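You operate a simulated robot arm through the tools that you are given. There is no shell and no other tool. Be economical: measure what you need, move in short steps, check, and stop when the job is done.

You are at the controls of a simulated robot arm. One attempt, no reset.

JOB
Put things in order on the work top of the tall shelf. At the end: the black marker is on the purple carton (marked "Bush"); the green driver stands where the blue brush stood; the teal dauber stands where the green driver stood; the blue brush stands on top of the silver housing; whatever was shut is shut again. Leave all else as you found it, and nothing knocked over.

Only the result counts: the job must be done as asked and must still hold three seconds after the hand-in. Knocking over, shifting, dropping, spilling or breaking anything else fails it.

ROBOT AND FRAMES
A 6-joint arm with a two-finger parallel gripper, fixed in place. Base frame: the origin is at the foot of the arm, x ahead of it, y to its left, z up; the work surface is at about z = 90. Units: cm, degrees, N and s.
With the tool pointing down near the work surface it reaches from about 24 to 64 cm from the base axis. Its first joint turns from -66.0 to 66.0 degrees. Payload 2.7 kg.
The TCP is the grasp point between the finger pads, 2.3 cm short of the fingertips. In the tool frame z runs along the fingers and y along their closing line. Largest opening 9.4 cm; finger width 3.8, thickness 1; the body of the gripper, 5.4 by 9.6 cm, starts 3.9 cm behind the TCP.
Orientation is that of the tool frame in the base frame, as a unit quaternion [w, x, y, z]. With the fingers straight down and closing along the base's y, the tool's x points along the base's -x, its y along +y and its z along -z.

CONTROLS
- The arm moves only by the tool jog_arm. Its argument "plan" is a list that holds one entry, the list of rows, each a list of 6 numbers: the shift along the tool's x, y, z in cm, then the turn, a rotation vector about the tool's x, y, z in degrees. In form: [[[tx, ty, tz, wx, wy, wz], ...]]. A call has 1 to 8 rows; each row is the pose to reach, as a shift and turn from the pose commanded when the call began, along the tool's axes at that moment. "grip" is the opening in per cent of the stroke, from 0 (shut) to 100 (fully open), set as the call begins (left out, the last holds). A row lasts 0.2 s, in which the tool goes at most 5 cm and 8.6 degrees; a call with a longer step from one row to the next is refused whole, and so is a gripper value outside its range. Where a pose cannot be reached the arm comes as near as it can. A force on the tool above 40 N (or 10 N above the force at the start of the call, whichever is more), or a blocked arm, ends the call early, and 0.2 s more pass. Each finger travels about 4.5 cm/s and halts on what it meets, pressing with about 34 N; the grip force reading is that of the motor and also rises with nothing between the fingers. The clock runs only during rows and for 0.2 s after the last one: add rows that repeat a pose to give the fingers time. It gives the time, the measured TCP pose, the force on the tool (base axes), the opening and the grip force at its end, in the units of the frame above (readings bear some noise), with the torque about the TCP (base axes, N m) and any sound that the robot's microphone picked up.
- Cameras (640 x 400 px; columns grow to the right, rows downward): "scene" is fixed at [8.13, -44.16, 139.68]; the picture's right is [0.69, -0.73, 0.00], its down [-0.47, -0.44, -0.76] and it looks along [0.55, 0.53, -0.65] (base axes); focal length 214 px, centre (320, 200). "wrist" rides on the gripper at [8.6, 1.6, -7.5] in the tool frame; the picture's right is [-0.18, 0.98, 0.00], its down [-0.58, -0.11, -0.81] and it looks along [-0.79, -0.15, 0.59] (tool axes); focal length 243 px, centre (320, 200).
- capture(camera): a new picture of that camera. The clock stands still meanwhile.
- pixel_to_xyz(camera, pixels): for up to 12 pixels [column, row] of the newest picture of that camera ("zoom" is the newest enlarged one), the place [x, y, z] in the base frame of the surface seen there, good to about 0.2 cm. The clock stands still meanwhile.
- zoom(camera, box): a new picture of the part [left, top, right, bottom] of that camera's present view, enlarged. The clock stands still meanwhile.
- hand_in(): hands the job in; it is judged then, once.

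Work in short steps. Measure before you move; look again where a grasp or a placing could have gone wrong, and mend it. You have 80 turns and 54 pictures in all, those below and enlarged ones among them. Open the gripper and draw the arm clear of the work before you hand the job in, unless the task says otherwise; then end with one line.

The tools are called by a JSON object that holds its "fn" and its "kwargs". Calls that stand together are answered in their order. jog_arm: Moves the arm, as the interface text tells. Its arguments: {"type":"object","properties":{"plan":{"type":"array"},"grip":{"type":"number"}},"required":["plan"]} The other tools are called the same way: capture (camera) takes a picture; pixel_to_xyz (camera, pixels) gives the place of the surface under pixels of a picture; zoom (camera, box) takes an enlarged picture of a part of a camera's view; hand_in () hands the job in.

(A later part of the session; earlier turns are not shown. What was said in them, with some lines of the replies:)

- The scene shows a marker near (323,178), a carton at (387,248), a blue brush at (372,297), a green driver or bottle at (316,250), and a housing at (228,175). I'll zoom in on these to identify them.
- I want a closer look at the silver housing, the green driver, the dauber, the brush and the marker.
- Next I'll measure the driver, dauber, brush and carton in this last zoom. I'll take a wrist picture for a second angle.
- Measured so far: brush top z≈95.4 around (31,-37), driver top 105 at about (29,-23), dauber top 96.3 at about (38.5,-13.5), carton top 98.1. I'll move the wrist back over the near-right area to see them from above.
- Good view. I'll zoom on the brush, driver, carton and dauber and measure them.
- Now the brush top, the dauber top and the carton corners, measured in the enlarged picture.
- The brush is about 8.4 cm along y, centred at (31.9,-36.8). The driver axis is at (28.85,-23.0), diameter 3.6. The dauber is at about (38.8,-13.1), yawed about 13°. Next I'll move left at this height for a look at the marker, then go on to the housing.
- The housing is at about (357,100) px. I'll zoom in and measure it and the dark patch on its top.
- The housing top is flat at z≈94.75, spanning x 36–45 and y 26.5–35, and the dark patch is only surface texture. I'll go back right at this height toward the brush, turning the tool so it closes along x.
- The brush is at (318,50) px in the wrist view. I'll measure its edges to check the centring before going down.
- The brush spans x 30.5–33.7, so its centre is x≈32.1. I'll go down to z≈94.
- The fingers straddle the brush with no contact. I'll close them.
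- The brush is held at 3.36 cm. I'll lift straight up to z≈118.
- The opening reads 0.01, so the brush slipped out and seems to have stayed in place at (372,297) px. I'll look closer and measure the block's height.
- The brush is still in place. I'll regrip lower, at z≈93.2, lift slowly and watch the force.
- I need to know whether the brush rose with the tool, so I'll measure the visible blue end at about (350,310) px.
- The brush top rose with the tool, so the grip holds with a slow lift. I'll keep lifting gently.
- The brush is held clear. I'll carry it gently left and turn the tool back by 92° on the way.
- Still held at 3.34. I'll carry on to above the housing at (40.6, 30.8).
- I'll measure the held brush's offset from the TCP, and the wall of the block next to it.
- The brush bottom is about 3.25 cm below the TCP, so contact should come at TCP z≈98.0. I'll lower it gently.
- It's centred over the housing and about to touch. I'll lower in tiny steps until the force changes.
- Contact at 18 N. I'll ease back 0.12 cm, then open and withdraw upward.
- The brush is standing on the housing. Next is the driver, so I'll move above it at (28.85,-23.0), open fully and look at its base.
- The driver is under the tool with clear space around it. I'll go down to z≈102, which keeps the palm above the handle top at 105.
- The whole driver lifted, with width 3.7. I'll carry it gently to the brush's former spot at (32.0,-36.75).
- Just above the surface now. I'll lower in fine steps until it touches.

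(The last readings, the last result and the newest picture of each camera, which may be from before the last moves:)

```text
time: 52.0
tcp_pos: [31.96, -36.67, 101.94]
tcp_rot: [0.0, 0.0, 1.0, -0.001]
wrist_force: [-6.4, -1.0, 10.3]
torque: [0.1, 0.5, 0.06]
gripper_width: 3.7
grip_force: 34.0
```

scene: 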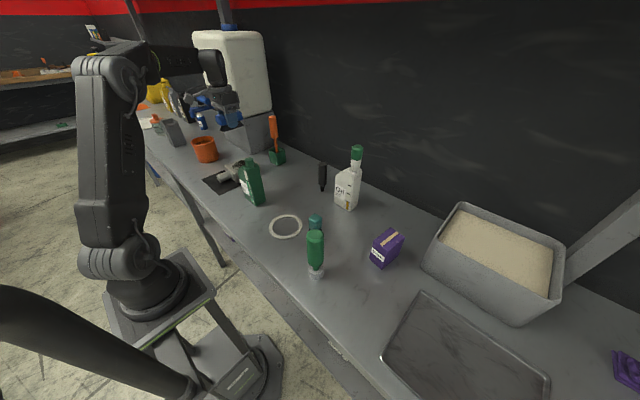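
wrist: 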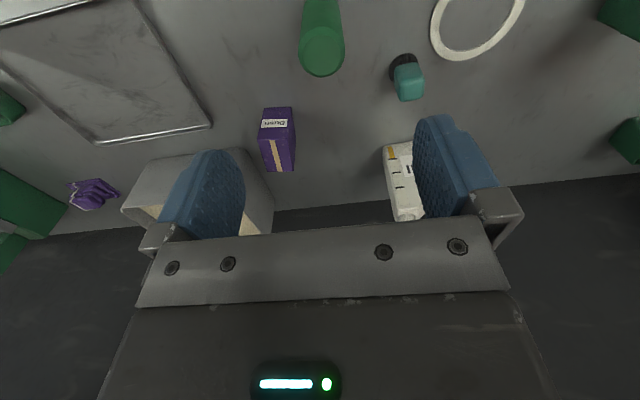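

Contact at 10 N. I'll ease back slightly, then open and withdraw straight up.

{"fn": "jog_arm", "kwargs": {"plan": [[[0, 0, -0.06, 0, 0, 0], [0, 0, -0.06, 0, 0, 0]]]}}

{"fn": "jog_arm", "kwargs": {"plan": [[[0, 0, 0, 0, 0, 0], [0, 0, 0, 0, 0, 0], [0, 0, 0, 0, 0, 0], [0, 0, 0, 0, 0, 0], [0, 0, 0, 0, 0, 0]]], "grip": 100}}

{"fn": "jog_arm", "kwargs": {"plan": [[[0, 0, -2, 0, 0, 0], [0, 0, -5, 0, 0, 0], [0, 0, -9, 0, 0, 0], [0, 0, -13, 0, 0, 0], [0, 0, -16, 0, 0, 0]]]}}

{"fn": "zoom", "kwargs": {"camera": "scene", "box": [290, 190, 430, 320]}}

{"fn": "capture", "kwargs": {"camera": "wrist"}}

```text
time: 52.6
tcp_pos: [31.95, -36.81, 101.9]
tcp_rot: [0.0, 0.0, 1.0, -0.001]
wrist_force: [-7.6, 0.7, 15.8]
torque: [0.28, 0.53, 0.11]
gripper_width: 3.73
grip_force: 33.6
```

```text
time: 53.8
tcp_pos: [31.99, -36.78, 101.94]
tcp_rot: [0.0, -0.001, 1.0, 0.0]
wrist_force: [-0.2, 0.6, 0.5]
torque: [-0.03, -0.04, 0.02]
gripper_width: 9.4
grip_force: 0.0
```

```text
time: 55.0
tcp_pos: [31.85, -36.96, 117.98]
tcp_rot: [0.0, -0.001, 1.0, 0.0]
wrist_force: [0.9, -0.2, 0.4]
torque: [0.03, -0.01, 0.02]
gripper_width: 9.39
grip_force: 0.0
```

```text
3.08 times, centred on (360, 255) of scene
```

zoom: 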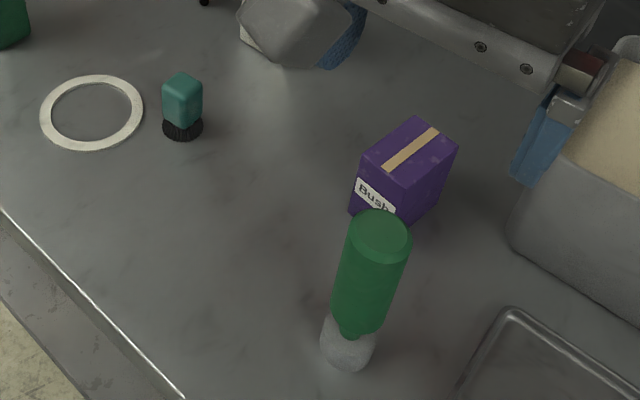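

```text
22 pictures are left
```

wrist: 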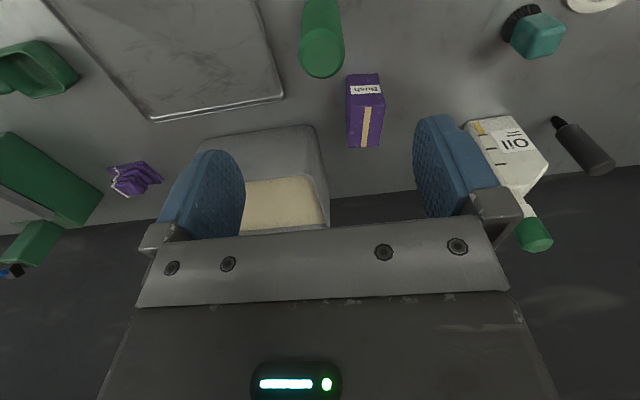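

The driver stands in the brush's spot. Now I'll measure the dauber in the scene zoom at (182,105) px, and the driver as a check.

{"fn": "pixel_to_xyz", "kwargs": {"camera": "zoom", "pixels": [[183, 73], [164, 84], [182, 98], [201, 88], [182, 86], [166, 110], [182, 125], [201, 112], [165, 128], [183, 141], [202, 128], [378, 235]]}}

{"fn": "pixel_to_xyz", "kwargs": {"camera": "wrist", "pixels": [[515, 38], [537, 15], [525, 55], [560, 45], [563, 20], [538, 35], [322, 60], [303, 52], [343, 50], [558, 125], [600, 165], [580, 145]]}}

```text
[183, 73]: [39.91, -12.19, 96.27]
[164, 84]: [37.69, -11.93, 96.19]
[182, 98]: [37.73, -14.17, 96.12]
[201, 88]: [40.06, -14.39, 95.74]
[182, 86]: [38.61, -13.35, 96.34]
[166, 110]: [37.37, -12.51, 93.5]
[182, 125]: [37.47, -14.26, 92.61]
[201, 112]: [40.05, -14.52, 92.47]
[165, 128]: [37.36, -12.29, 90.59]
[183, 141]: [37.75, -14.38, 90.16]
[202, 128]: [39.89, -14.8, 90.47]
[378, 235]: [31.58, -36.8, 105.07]
```

```text
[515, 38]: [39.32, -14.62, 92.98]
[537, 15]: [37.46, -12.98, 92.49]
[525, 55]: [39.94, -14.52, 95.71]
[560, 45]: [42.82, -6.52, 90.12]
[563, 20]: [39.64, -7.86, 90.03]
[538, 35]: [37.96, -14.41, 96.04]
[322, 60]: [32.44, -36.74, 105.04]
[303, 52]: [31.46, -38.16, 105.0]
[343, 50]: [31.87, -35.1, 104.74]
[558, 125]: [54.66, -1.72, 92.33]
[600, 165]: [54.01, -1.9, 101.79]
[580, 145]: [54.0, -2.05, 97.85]
```

The dauber centre is (38.8,-13.15), roughly axis-aligned, with teal from about z 92.3 to 96.3. The driver checks out at (31.8,-36.7). I'll move above the dauber and go down to z≈93.8.

{"fn": "jog_arm", "kwargs": {"plan": [[[-1.2, 4, 0, 0, 0, 0], [-2.4, 8, 0, 0, 0, 0], [-3.6, 12, 0, 0, 0, 0], [-4.8, 16, 0, 0, 0, 0], [-6, 20, 0, 0, 0, 0], [-6.9, 23.75, 0, 0, 0, 0], [-6.9, 23.75, 3, 0, 0, 0], [-6.9, 23.75, 6, 0, 0, 0]]]}}

{"fn": "capture", "kwargs": {"camera": "wrist"}}

```text
time: 56.8
tcp_pos: [38.91, -12.82, 111.81]
tcp_rot: [0.0, 0.0, 1.0, 0.0]
wrist_force: [0.2, 0.1, -0.2]
torque: [-0.03, -0.01, 0.0]
gripper_width: 9.39
grip_force: 0.0
```

```text
21 pictures are left
```

wrist: 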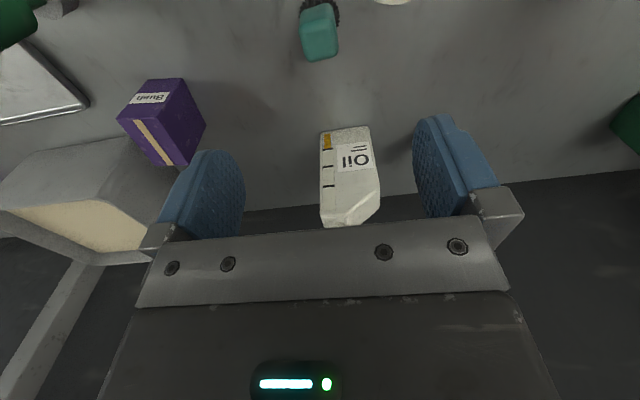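

The dauber sits at (320,35) px, centred between the fingers. I'll descend 18 cm.

{"fn": "jog_arm", "kwargs": {"plan": [[[0, -0.15, 4, 0, 0, 0], [0, -0.15, 8, 0, 0, 0], [0, -0.15, 12, 0, 0, 0], [0, -0.15, 15, 0, 0, 0], [0, -0.15, 17, 0, 0, 0], [0, -0.15, 18.1, 0, 0, 0], [0, -0.15, 18.1, 0, 0, 0]]]}}

{"fn": "jog_arm", "kwargs": {"plan": [[[0, 0, 0, 0, 0, 0], [0, 0, 0, 0, 0, 0], [0, 0, 0, 0, 0, 0], [0, 0, 0, 0, 0, 0], [0, 0, 0, 0, 0, 0], [0, 0, 0, 0, 0, 0], [0, 0, 0, 0, 0, 0], [0, 0, 0, 0, 0, 0]]], "grip": 0}}

{"fn": "jog_arm", "kwargs": {"plan": [[[0, 0, -0.3, 0, 0, 0], [0, 0, -0.8, 0, 0, 0], [0, 0, -1.4, 0, 0, 0], [0, 0, -2, 0, 0, 0], [0, 0, -2.6, 0, 0, 0], [0, 0, -3, 0, 0, 0]]]}}

{"fn": "zoom", "kwargs": {"camera": "scene", "box": [260, 170, 380, 270]}}

```text
time: 58.4
tcp_pos: [38.82, -13.13, 93.95]
tcp_rot: [0.0, 0.0, 1.0, 0.0]
wrist_force: [-1.1, 0.4, 0.5]
torque: [-0.02, -0.01, 0.01]
gripper_width: 9.38
grip_force: 0.0
```

```text
time: 60.2
tcp_pos: [38.9, -13.25, 93.88]
tcp_rot: [0.0, 0.0, 1.0, 0.0]
wrist_force: [0.7, -1.3, 13.5]
torque: [-0.07, -0.09, 0.02]
gripper_width: 3.12
grip_force: 34.1
```

```text
time: 61.6
tcp_pos: [38.79, -13.24, 96.86]
tcp_rot: [0.0, 0.0, 1.0, 0.0]
wrist_force: [-0.5, -0.2, -1.1]
torque: [-0.01, -0.02, 0.0]
gripper_width: 3.12
grip_force: 34.0
```

```text
4.00 times, centred on (320, 220) of scene
```

zoom: 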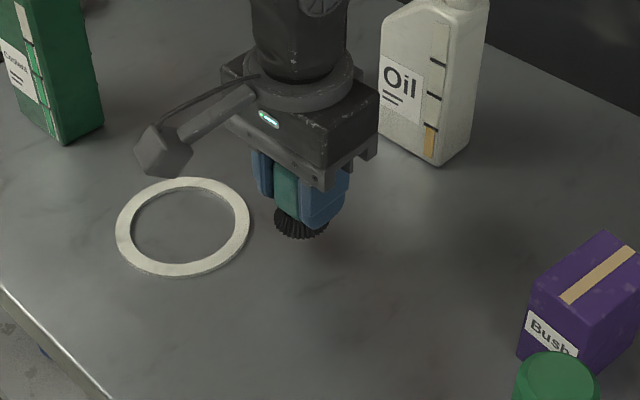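

The dauber is held at 3.12 and lifted. I'll carry it to the driver's old spot at (28.85,-23.0).

{"fn": "jog_arm", "kwargs": {"plan": [[[0.4, -0.4, 0, 0, 0, 0], [1.4, -1.4, 0, 0, 0, 0], [3, -3, 0, 0, 0, 0], [5, -5, 0, 0, 0, 0], [7, -7, 0, 0, 0, 0], [8.6, -8.5, 0, 0, 0, 0], [9.6, -9.4, 0, 0, 0, 0], [10, -9.8, 0, 0, 0, 0]]]}}

{"fn": "jog_arm", "kwargs": {"plan": [[[0, 0, 0.4, 0, 0, 0], [0, 0, 1, 0, 0, 0], [0, 0, 1.6, 0, 0, 0], [0, 0, 2.1, 0, 0, 0], [0, 0, 2.5, 0, 0, 0], [0, 0, 2.8, 0, 0, 0], [0, 0, 2.8, 0, 0, 0]]]}}

{"fn": "jog_arm", "kwargs": {"plan": [[[0, 0, 0.1, 0, 0, 0], [0, 0, 0.1, 0, 0, 0]]]}}

{"fn": "zoom", "kwargs": {"camera": "scene", "box": [260, 200, 380, 300]}}

```text
time: 63.4
tcp_pos: [29.02, -22.9, 96.94]
tcp_rot: [0.0, 0.0, 1.0, 0.0]
wrist_force: [-0.2, -0.3, 0.8]
torque: [0.01, 0.04, 0.0]
gripper_width: 3.11
grip_force: 34.3
```

```text
time: 65.0
tcp_pos: [28.86, -22.8, 94.1]
tcp_rot: [0.0, -0.001, 1.0, 0.001]
wrist_force: [0.5, 0.2, -1.2]
torque: [0.0, -0.01, 0.0]
gripper_width: 3.15
grip_force: 34.2
```

```text
time: 65.6
tcp_pos: [28.88, -22.81, 93.97]
tcp_rot: [0.001, 0.0, 1.0, 0.0]
wrist_force: [-1.6, 1.4, 5.5]
torque: [0.03, 0.0, -0.02]
gripper_width: 3.15
grip_force: 34.2
```

```text
4.00 times, centred on (320, 250) of scene
```

zoom: 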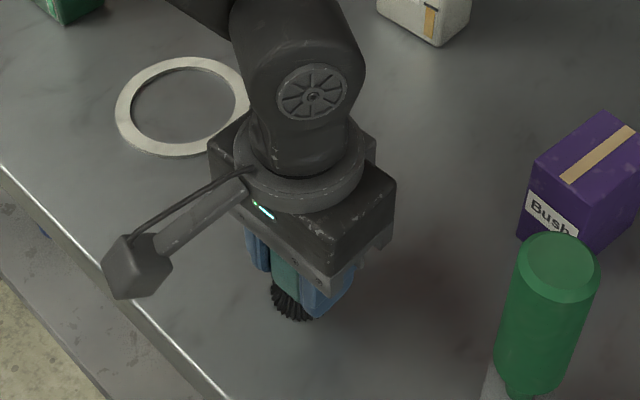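

Contact at 5 N. I'll open and withdraw upward.

{"fn": "jog_arm", "kwargs": {"plan": [[[0, 0, 0, 0, 0, 0], [0, 0, 0, 0, 0, 0], [0, 0, 0, 0, 0, 0], [0, 0, 0, 0, 0, 0], [0, 0, 0, 0, 0, 0]]], "grip": 100}}

{"fn": "jog_arm", "kwargs": {"plan": [[[0, 0, -2, 0, 0, 0], [0, 0, -5, 0, 0, 0], [0, 0, -9, 0, 0, 0], [0, 0, -13, 0, 0, 0], [0, 0, -17, 0, 0, 0], [0, 0, -21, 0, 0, 0], [0, 0, -24, 0, 0, 0]]]}}

{"fn": "capture", "kwargs": {"camera": "wrist"}}

{"fn": "zoom", "kwargs": {"camera": "scene", "box": [260, 130, 420, 310]}}

```text
time: 66.8
tcp_pos: [28.97, -22.85, 93.85]
tcp_rot: [0.001, 0.0, 1.0, 0.0]
wrist_force: [0.1, 0.8, -0.7]
torque: [0.0, 0.0, 0.04]
gripper_width: 9.41
grip_force: 0.1
```

```text
time: 68.4
tcp_pos: [28.93, -22.8, 118.15]
tcp_rot: [0.0, 0.0, 1.0, 0.0]
wrist_force: [-0.6, -0.2, -0.9]
torque: [-0.01, 0.01, 0.01]
gripper_width: 9.41
grip_force: 0.1
```

```text
18 pictures are left
```

wrist: 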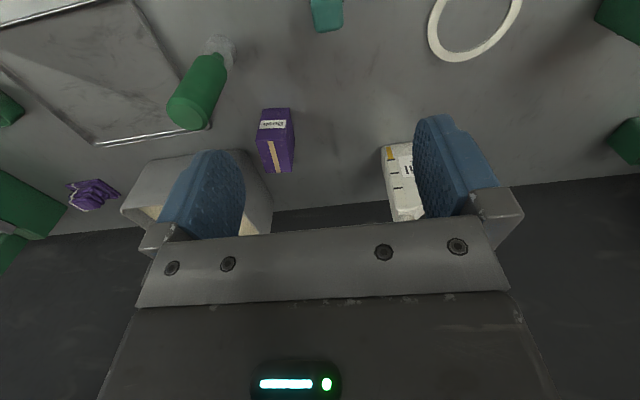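

```text
2.22 times, centred on (340, 220) of scene
```

zoom: 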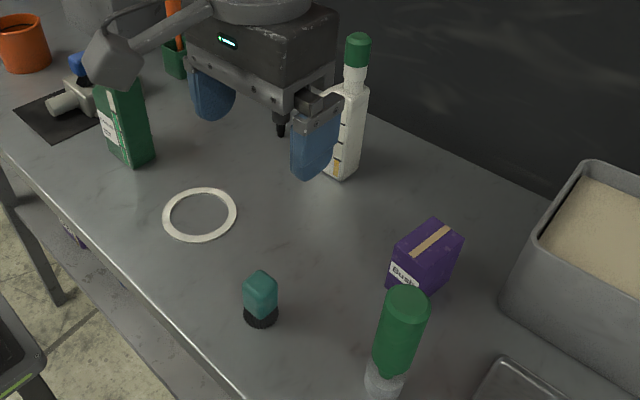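

The dauber stands at the driver's old spot. Next is the marker near (54,-1.9), so I'll move to get a clear view of it and the Oil bottle.

{"fn": "jog_arm", "kwargs": {"plan": [[[-1.5, 4.2, -0.5, 0, 0, 0], [-3, 8.4, -1, 0, 0, 0], [-4.5, 12.6, -1.5, 0, 0, 0], [-6, 16.8, -2, 0, 0, 0], [-7, 21, -2, 0, 0, 0], [-7, 21, -2, 0, 0, 0]]]}}

{"fn": "zoom", "kwargs": {"camera": "wrist", "box": [200, 40, 440, 210]}}

```text
time: 69.8
tcp_pos: [36.07, -1.66, 119.98]
tcp_rot: [0.0, 0.0, 1.0, -0.001]
wrist_force: [0.3, -0.6, 0.9]
torque: [0.02, -0.01, 0.01]
gripper_width: 9.4
grip_force: 0.1
```

```text
2.35 times, centred on (320, 125) of wrist
```

zoom: 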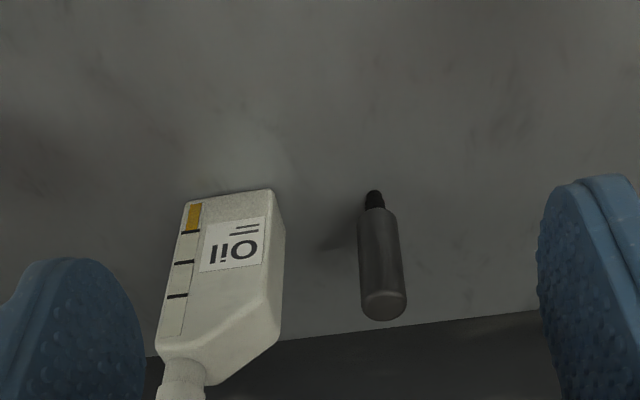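

{"fn": "pixel_to_xyz", "kwargs": {"camera": "zoom", "pixels": [[373, 195], [373, 205], [377, 212], [360, 250], [400, 250], [364, 295], [404, 292], [384, 306], [384, 298], [384, 316], [362, 310], [404, 308]]}}

{"fn": "pixel_to_xyz", "kwargs": {"camera": "zoom", "pixels": [[272, 195], [284, 240], [280, 320], [272, 340], [185, 385], [200, 385], [190, 210], [185, 360], [260, 345], [240, 370]]}}

```text
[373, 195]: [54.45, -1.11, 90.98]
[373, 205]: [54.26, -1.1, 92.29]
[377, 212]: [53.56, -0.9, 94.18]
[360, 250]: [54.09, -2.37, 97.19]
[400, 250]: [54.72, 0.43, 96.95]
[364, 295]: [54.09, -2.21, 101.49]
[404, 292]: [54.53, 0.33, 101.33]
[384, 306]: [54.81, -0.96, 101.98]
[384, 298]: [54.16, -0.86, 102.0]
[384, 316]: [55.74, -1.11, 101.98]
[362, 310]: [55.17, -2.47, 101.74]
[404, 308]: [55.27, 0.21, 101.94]
```

```text
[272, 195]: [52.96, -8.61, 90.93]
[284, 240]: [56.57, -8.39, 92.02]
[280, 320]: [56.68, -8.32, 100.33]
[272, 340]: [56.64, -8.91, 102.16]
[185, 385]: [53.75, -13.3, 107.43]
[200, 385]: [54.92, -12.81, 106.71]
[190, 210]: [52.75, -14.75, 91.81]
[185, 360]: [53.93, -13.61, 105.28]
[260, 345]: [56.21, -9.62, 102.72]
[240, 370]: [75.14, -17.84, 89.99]
```

The marker axis is at (54.9,-1.0), body diameter about 2.8, top z=102, and the Oil bottle's side is at y≈-8.3. I'll check how far away the back wall is.

{"fn": "pixel_to_xyz", "kwargs": {"camera": "zoom", "pixels": [[450, 310], [450, 330], [450, 350], [450, 380], [320, 345], [320, 380]]}}

{"fn": "pixel_to_xyz", "kwargs": {"camera": "scene", "pixels": [[400, 100], [400, 180], [450, 150], [323, 165], [340, 60]]}}

```text
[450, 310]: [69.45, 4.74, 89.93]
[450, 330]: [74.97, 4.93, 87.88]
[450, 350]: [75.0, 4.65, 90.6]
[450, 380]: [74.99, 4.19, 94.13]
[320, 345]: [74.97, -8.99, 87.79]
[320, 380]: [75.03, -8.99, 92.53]
```

```text
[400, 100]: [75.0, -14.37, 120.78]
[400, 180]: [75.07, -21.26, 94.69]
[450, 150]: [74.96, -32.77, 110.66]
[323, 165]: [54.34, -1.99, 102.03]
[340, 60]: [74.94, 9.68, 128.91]
```

The wall at x=75 leaves plenty of room. I'll move above the marker with a partial opening of 70%.

{"fn": "jog_arm", "kwargs": {"plan": [[[-4, 0.2, 1, 0, 0, 0], [-8, 0.4, 3, 0, 0, 0], [-12, 0.6, 5, 0, 0, 0], [-16, 0.8, 7, 0, 0, 0], [-18.8, 0.8, 9, 0, 0, 0], [-18.8, 0.8, 9, 0, 0, 0]]], "grip": 70}}

{"fn": "zoom", "kwargs": {"camera": "scene", "box": [260, 100, 420, 220]}}

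{"fn": "pixel_to_xyz", "kwargs": {"camera": "scene", "pixels": [[458, 205], [430, 245], [440, 230], [400, 230], [380, 243], [388, 258]]}}

```text
time: 71.2
tcp_pos: [54.95, -1.44, 110.79]
tcp_rot: [-0.001, 0.0, 1.0, 0.0]
wrist_force: [0.4, -0.5, 0.1]
torque: [0.0, 0.01, 0.01]
gripper_width: 6.58
grip_force: 0.1
```

```text
3.33 times, centred on (340, 160) of scene
```

zoom: 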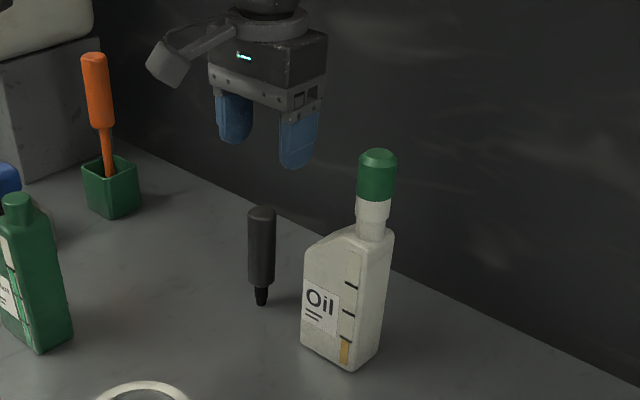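

```text
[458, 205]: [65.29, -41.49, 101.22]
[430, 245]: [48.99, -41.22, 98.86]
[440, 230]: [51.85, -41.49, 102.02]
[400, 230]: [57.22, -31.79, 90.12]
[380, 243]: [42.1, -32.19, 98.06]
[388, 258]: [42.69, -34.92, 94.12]
```

I'll check the marker's centre from the scene view, because earlier readings ranged from y=-2 to -1.

{"fn": "pixel_to_xyz", "kwargs": {"camera": "zoom", "pixels": [[262, 211], [262, 207], [262, 217], [250, 214], [274, 214], [250, 240], [261, 245], [273, 240], [261, 300], [256, 290], [267, 290], [262, 275]]}}

{"fn": "capture", "kwargs": {"camera": "wrist"}}

```text
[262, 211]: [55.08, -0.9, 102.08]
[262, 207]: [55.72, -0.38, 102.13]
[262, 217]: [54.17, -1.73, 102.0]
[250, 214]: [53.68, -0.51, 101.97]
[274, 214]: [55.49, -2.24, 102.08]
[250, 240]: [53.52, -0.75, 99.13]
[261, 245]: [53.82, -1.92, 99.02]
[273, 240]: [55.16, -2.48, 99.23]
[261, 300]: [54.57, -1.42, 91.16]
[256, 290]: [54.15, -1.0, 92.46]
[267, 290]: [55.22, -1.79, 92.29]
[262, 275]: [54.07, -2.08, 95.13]
```

```text
14 pictures are left
```

wrist: 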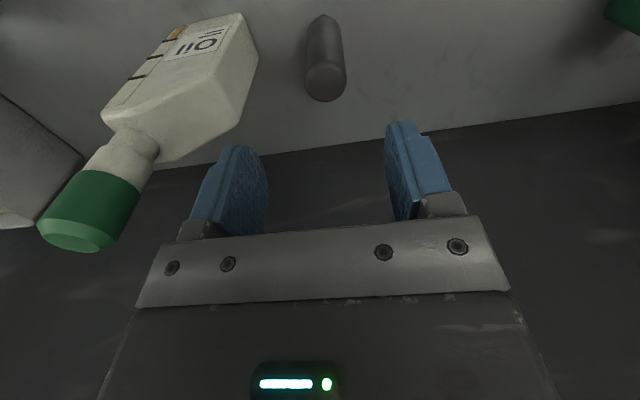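

The marker centre is (54.85,-1.2), which lines up with the TCP. I'll descend to z≈98.7 and close.

{"fn": "jog_arm", "kwargs": {"plan": [[[0, 0.05, 3.5, 0, 0, 0], [0, 0.05, 7, 0, 0, 0], [0, 0.05, 10, 0, 0, 0], [0, 0.05, 11.6, 0, 0, 0], [0, 0.05, 12.1, 0, 0, 0], [0, 0.05, 12.1, 0, 0, 0]]]}}

{"fn": "zoom", "kwargs": {"camera": "scene", "box": [280, 110, 400, 220]}}

```text
time: 72.6
tcp_pos: [54.86, -1.11, 98.72]
tcp_rot: [0.0, 0.001, 1.0, -0.001]
wrist_force: [0.1, -0.4, -0.5]
torque: [0.0, -0.01, -0.02]
gripper_width: 6.6
grip_force: 0.1
```

```text
3.64 times, centred on (340, 165) of scene
```

zoom: 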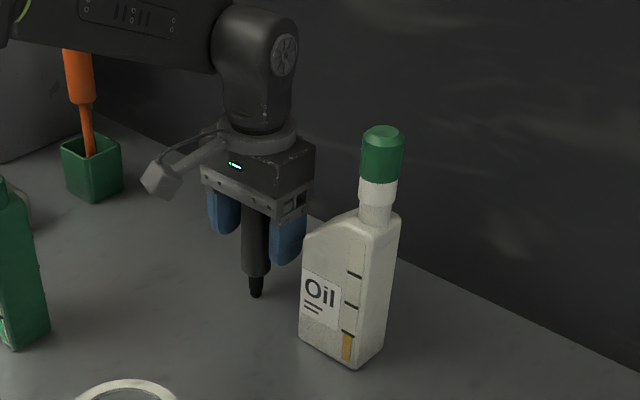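

The fingers straddle the marker. I'll close and lift slowly.

{"fn": "jog_arm", "kwargs": {"plan": [[[0, 0, 0, 0, 0, 0], [0, 0, 0, 0, 0, 0], [0, 0, 0, 0, 0, 0], [0, 0, 0, 0, 0, 0], [0, 0, 0, 0, 0, 0], [0, 0, 0, 0, 0, 0]]], "grip": 0}}

{"fn": "jog_arm", "kwargs": {"plan": [[[0, 0, -0.3, 0, 0, 0], [0, 0, -0.9, 0, 0, 0], [0, 0, -1.8, 0, 0, 0], [0, 0, -3, 0, 0, 0], [0, 0, -4.4, 0, 0, 0], [0, 0, -5.8, 0, 0, 0], [0, 0, -6.8, 0, 0, 0], [0, 0, -7.4, 0, 0, 0]]]}}

{"fn": "zoom", "kwargs": {"camera": "scene", "box": [280, 90, 400, 220]}}

```text
time: 74.0
tcp_pos: [54.8, -1.14, 98.64]
tcp_rot: [0.0, 0.001, 1.0, 0.0]
wrist_force: [-0.7, 0.2, -0.1]
torque: [0.0, -0.01, 0.01]
gripper_width: 2.88
grip_force: 34.1
```

```text
time: 75.8
tcp_pos: [54.61, -1.13, 106.4]
tcp_rot: [0.0, 0.001, 1.0, 0.0]
wrist_force: [0.0, -0.5, -0.6]
torque: [0.0, -0.01, 0.0]
gripper_width: 2.84
grip_force: 33.8
```

```text
3.08 times, centred on (340, 155) of scene
```

zoom: 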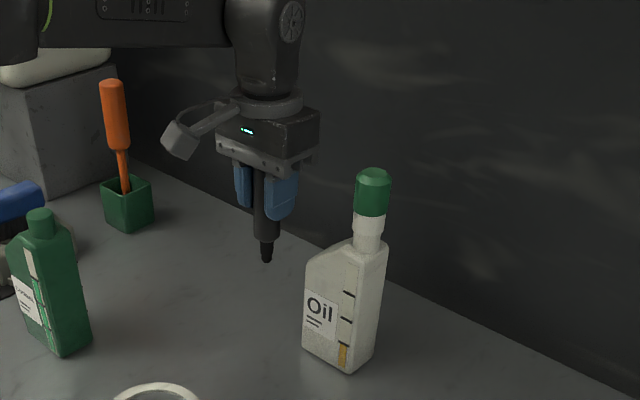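

The marker is held upright. I'll pull back to x≈42 and up a bit to clear the Oil bottle, then go right to the carton.

{"fn": "jog_arm", "kwargs": {"plan": [[[0.5, 0, -0.2, 0, 0, 0], [1.6, 0, -0.7, 0, 0, 0], [3.4, 0, -1.4, 0, 0, 0], [5.8, 0, -2.2, 0, 0, 0], [8.2, 0, -3, 0, 0, 0], [10.4, 0, -3.5, 0, 0, 0], [12, 0, -3.7, 0, 0, 0], [12.8, 0, -3.8, 0, 0, 0]]]}}

{"fn": "jog_arm", "kwargs": {"plan": [[[0, -0.6, 0, 0, 0, 0], [0, -2, 0, 0, 0, 0], [0, -4.6, 0, 0, 0, 0], [0, -7.6, 0, 0, 0, 0], [0, -10.6, 0, 0, 0, 0], [0, -13.2, 0, 0, 0, 0], [0, -15, 0, 0, 0, 0], [0, -15.7, 0, 0, 0, 0]]]}}

{"fn": "jog_arm", "kwargs": {"plan": [[[0, -0.6, 0, 0, 0, 0], [-0.3, -2, 0, 0, 0, 0], [-0.8, -4.6, 0, 0, 0, 0], [-1.4, -7.6, 0, 0, 0, 0], [-2, -10.6, 0, 0, 0, 0], [-2.5, -13.2, 0, 0, 0, 0], [-2.8, -15.2, 0, 0, 0, 0], [-2.9, -16, 0, 0, 0, 0]]]}}

{"fn": "zoom", "kwargs": {"camera": "scene", "box": [320, 150, 450, 290]}}

```text
time: 77.6
tcp_pos: [41.86, -1.06, 109.87]
tcp_rot: [-0.001, 0.0, 1.0, 0.0]
wrist_force: [0.0, -0.3, -0.9]
torque: [0.0, 0.01, -0.03]
gripper_width: 2.84
grip_force: 33.6
```

```text
time: 79.4
tcp_pos: [42.02, -16.94, 109.91]
tcp_rot: [0.001, -0.001, 1.0, 0.0]
wrist_force: [0.5, -0.1, 0.1]
torque: [-0.02, 0.0, -0.02]
gripper_width: 2.87
grip_force: 33.8
```

```text
time: 81.2
tcp_pos: [44.72, -32.7, 110.13]
tcp_rot: [-0.001, 0.0, 1.0, 0.001]
wrist_force: [0.4, -0.6, -0.8]
torque: [0.05, 0.01, 0.0]
gripper_width: 2.81
grip_force: 33.9
```

```text
2.86 times, centred on (385, 220) of scene
```

zoom: 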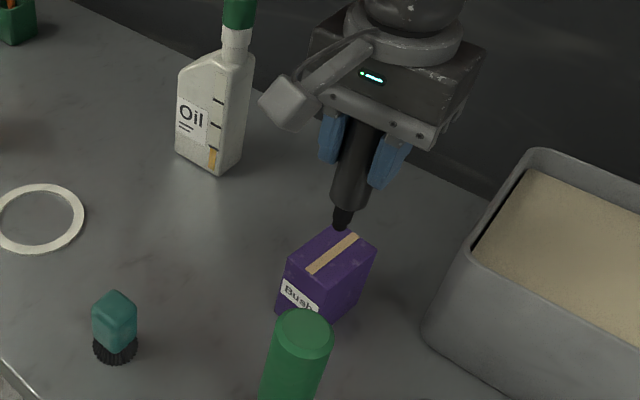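

The marker is above the carton's centre, and its tip should touch at TCP z≈106.8. I'll lower it gently.

{"fn": "jog_arm", "kwargs": {"plan": [[[-0.1, -0.05, 0.4, 0, 0, 0], [-0.1, -0.05, 1, 0, 0, 0], [-0.1, -0.05, 1.6, 0, 0, 0], [-0.1, -0.05, 2.2, 0, 0, 0], [-0.1, -0.05, 2.6, 0, 0, 0], [-0.1, -0.05, 2.8, 0, 0, 0], [-0.1, -0.05, 2.8, 0, 0, 0]]]}}

{"fn": "jog_arm", "kwargs": {"plan": [[[0, 0, 0.1, 0, 0, 0], [0, 0, 0.15, 0, 0, 0], [0, 0, 0.15, 0, 0, 0]]]}}

{"fn": "jog_arm", "kwargs": {"plan": [[[0, 0, 0.1, 0, 0, 0], [0, 0, 0.1, 0, 0, 0]]]}}

{"fn": "zoom", "kwargs": {"camera": "scene", "box": [340, 170, 430, 280]}}

```text
time: 82.8
tcp_pos: [44.98, -32.81, 107.15]
tcp_rot: [0.001, -0.001, 1.0, 0.0]
wrist_force: [-0.2, 0.1, -0.1]
torque: [0.04, 0.02, 0.01]
gripper_width: 2.86
grip_force: 34.4
```

```text
time: 83.6
tcp_pos: [44.92, -32.73, 107.11]
tcp_rot: [0.0, 0.001, 1.0, 0.0]
wrist_force: [-0.1, 0.5, 2.2]
torque: [0.04, -0.04, 0.01]
gripper_width: 2.86
grip_force: 34.4
```

```text
time: 84.2
tcp_pos: [44.92, -32.81, 107.1]
tcp_rot: [0.001, 0.0, 1.0, -0.001]
wrist_force: [-1.5, 4.3, 13.1]
torque: [0.35, 0.05, 0.02]
gripper_width: 2.84
grip_force: 34.2
```

```text
3.64 times, centred on (385, 225) of scene
```

zoom: 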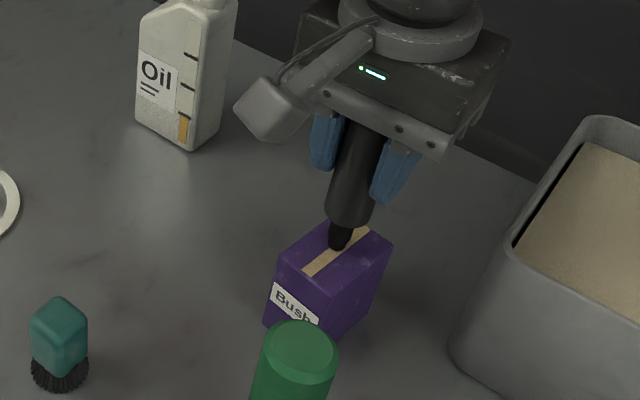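

Contact. I'll back off to near zero load, then release.

{"fn": "jog_arm", "kwargs": {"plan": [[[0, 0, -0.12, 0, 0, 0], [0, 0, -0.12, 0, 0, 0]]]}}

```text
time: 84.8
tcp_pos: [44.98, -32.89, 107.06]
tcp_rot: [0.0, -0.001, 1.0, -0.001]
wrist_force: [0.0, 0.9, 9.8]
torque: [0.07, -0.11, 0.01]
gripper_width: 2.85
grip_force: 34.4
```

{"fn": "jog_arm", "kwargs": {"plan": [[[0, 0, -0.08, 0, 0, 0], [0, 0, -0.08, 0, 0, 0]]]}}

{"fn": "jog_arm", "kwargs": {"plan": [[[0, 0, 0, 0, 0, 0], [0, 0, 0, 0, 0, 0], [0, 0, 0, 0, 0, 0], [0, 0, 0, 0, 0, 0], [0, 0, 0, 0, 0, 0]]], "grip": 70}}

{"fn": "zoom", "kwargs": {"camera": "scene", "box": [340, 170, 430, 280]}}

```text
time: 85.4
tcp_pos: [44.82, -32.89, 107.02]
tcp_rot: [-0.001, -0.001, 1.0, 0.0]
wrist_force: [1.1, -0.3, 1.6]
torque: [-0.11, -0.07, -0.01]
gripper_width: 2.83
grip_force: 34.2
```

```text
time: 86.6
tcp_pos: [44.84, -32.83, 107.13]
tcp_rot: [0.0, 0.0, 1.0, -0.001]
wrist_force: [-0.8, 0.1, 0.9]
torque: [0.0, -0.02, 0.0]
gripper_width: 6.6
grip_force: 0.1
```

```text
3.64 times, centred on (385, 225) of scene
```

zoom: 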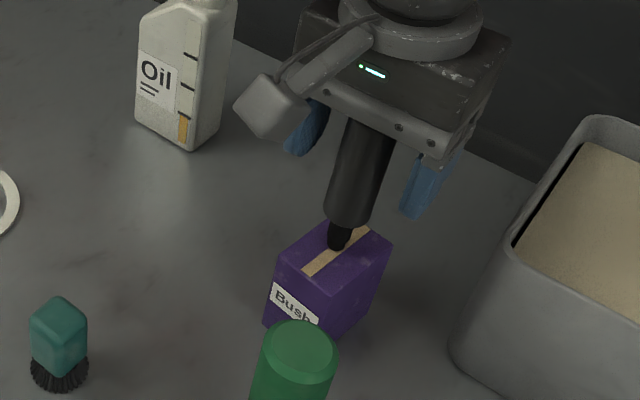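

The marker stands by itself. I'll withdraw straight up, then back to roughly the start pose, and take a final look.

{"fn": "jog_arm", "kwargs": {"plan": [[[0, 0, -1.5, 0, 0, 0], [0, 0, -4, 0, 0, 0], [0, 0, -8, 0, 0, 0], [0, 0, -12, 0, 0, 0], [0, 0, -16, 0, 0, 0], [0, 0, -20, 0, 0, 0]]]}}

{"fn": "jog_arm", "kwargs": {"plan": [[[1, 4, 0, 0, 0, 0], [2.5, 8, 0, 0, 0, 0], [4, 12, 0, 0, 0, 0], [5.5, 16, 0, 0, 0, 0], [7, 20, 0, 0, 0, 0], [7, 23, 0, 0, 0, 0]]], "grip": 100}}

{"fn": "capture", "kwargs": {"camera": "scene"}}

{"fn": "zoom", "kwargs": {"camera": "scene", "box": [260, 150, 440, 310]}}

```text
time: 88.0
tcp_pos: [42.86, -31.78, 123.73]
tcp_rot: [0.0, 0.001, 1.0, 0.0]
wrist_force: [-0.1, -0.2, 0.1]
torque: [0.0, 0.0, 0.02]
gripper_width: 6.58
grip_force: 0.1
out of reach, approached as far as the arm can: row 5, 6
```

```text
time: 89.4
tcp_pos: [35.92, -8.72, 123.74]
tcp_rot: [0.0, 0.0, 1.0, 0.0]
wrist_force: [-0.5, 0.0, 0.0]
torque: [0.0, -0.01, 0.02]
gripper_width: 9.38
grip_force: 0.0
```

```text
8 pictures are left
```

scene: 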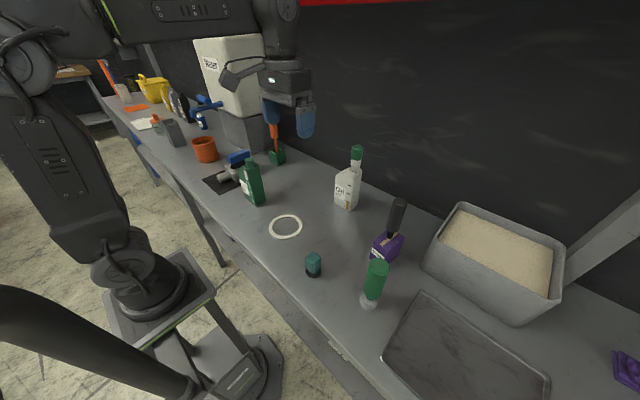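

```text
2.50 times, centred on (350, 230) of scene
```

zoom: 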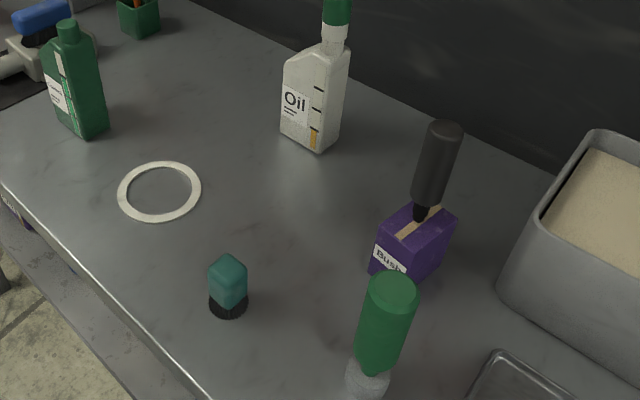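

Everything is in place and nothing needed opening. I'll check quickly that the marker, driver and dauber stand true.

{"fn": "pixel_to_xyz", "kwargs": {"camera": "zoom", "pixels": [[446, 128], [420, 213], [430, 170], [393, 290], [368, 385], [227, 268], [228, 310]]}}

```text
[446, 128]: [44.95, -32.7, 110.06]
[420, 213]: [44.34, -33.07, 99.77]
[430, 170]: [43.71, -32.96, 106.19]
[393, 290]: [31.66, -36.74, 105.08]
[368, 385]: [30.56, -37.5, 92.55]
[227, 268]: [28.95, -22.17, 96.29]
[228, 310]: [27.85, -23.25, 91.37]
```

All of them stand upright on target: marker (44.9,-32.8), driver (31.8,-36.8), dauber (28.9,-23). The arm is clear and the gripper is open, so I'm handing in.

{"fn": "hand_in", "kwargs": {}}

```text
The job is handed in.
```

I handed the job in with all four items placed: the marker is upright on the purple carton, the driver is where the brush stood, the dauber is where the driver stood, and the brush is on the silver housing. The brush slipped from the first grip but stayed where it stood. Nothing else was knocked over or visibly moved, and nothing had to be opened.
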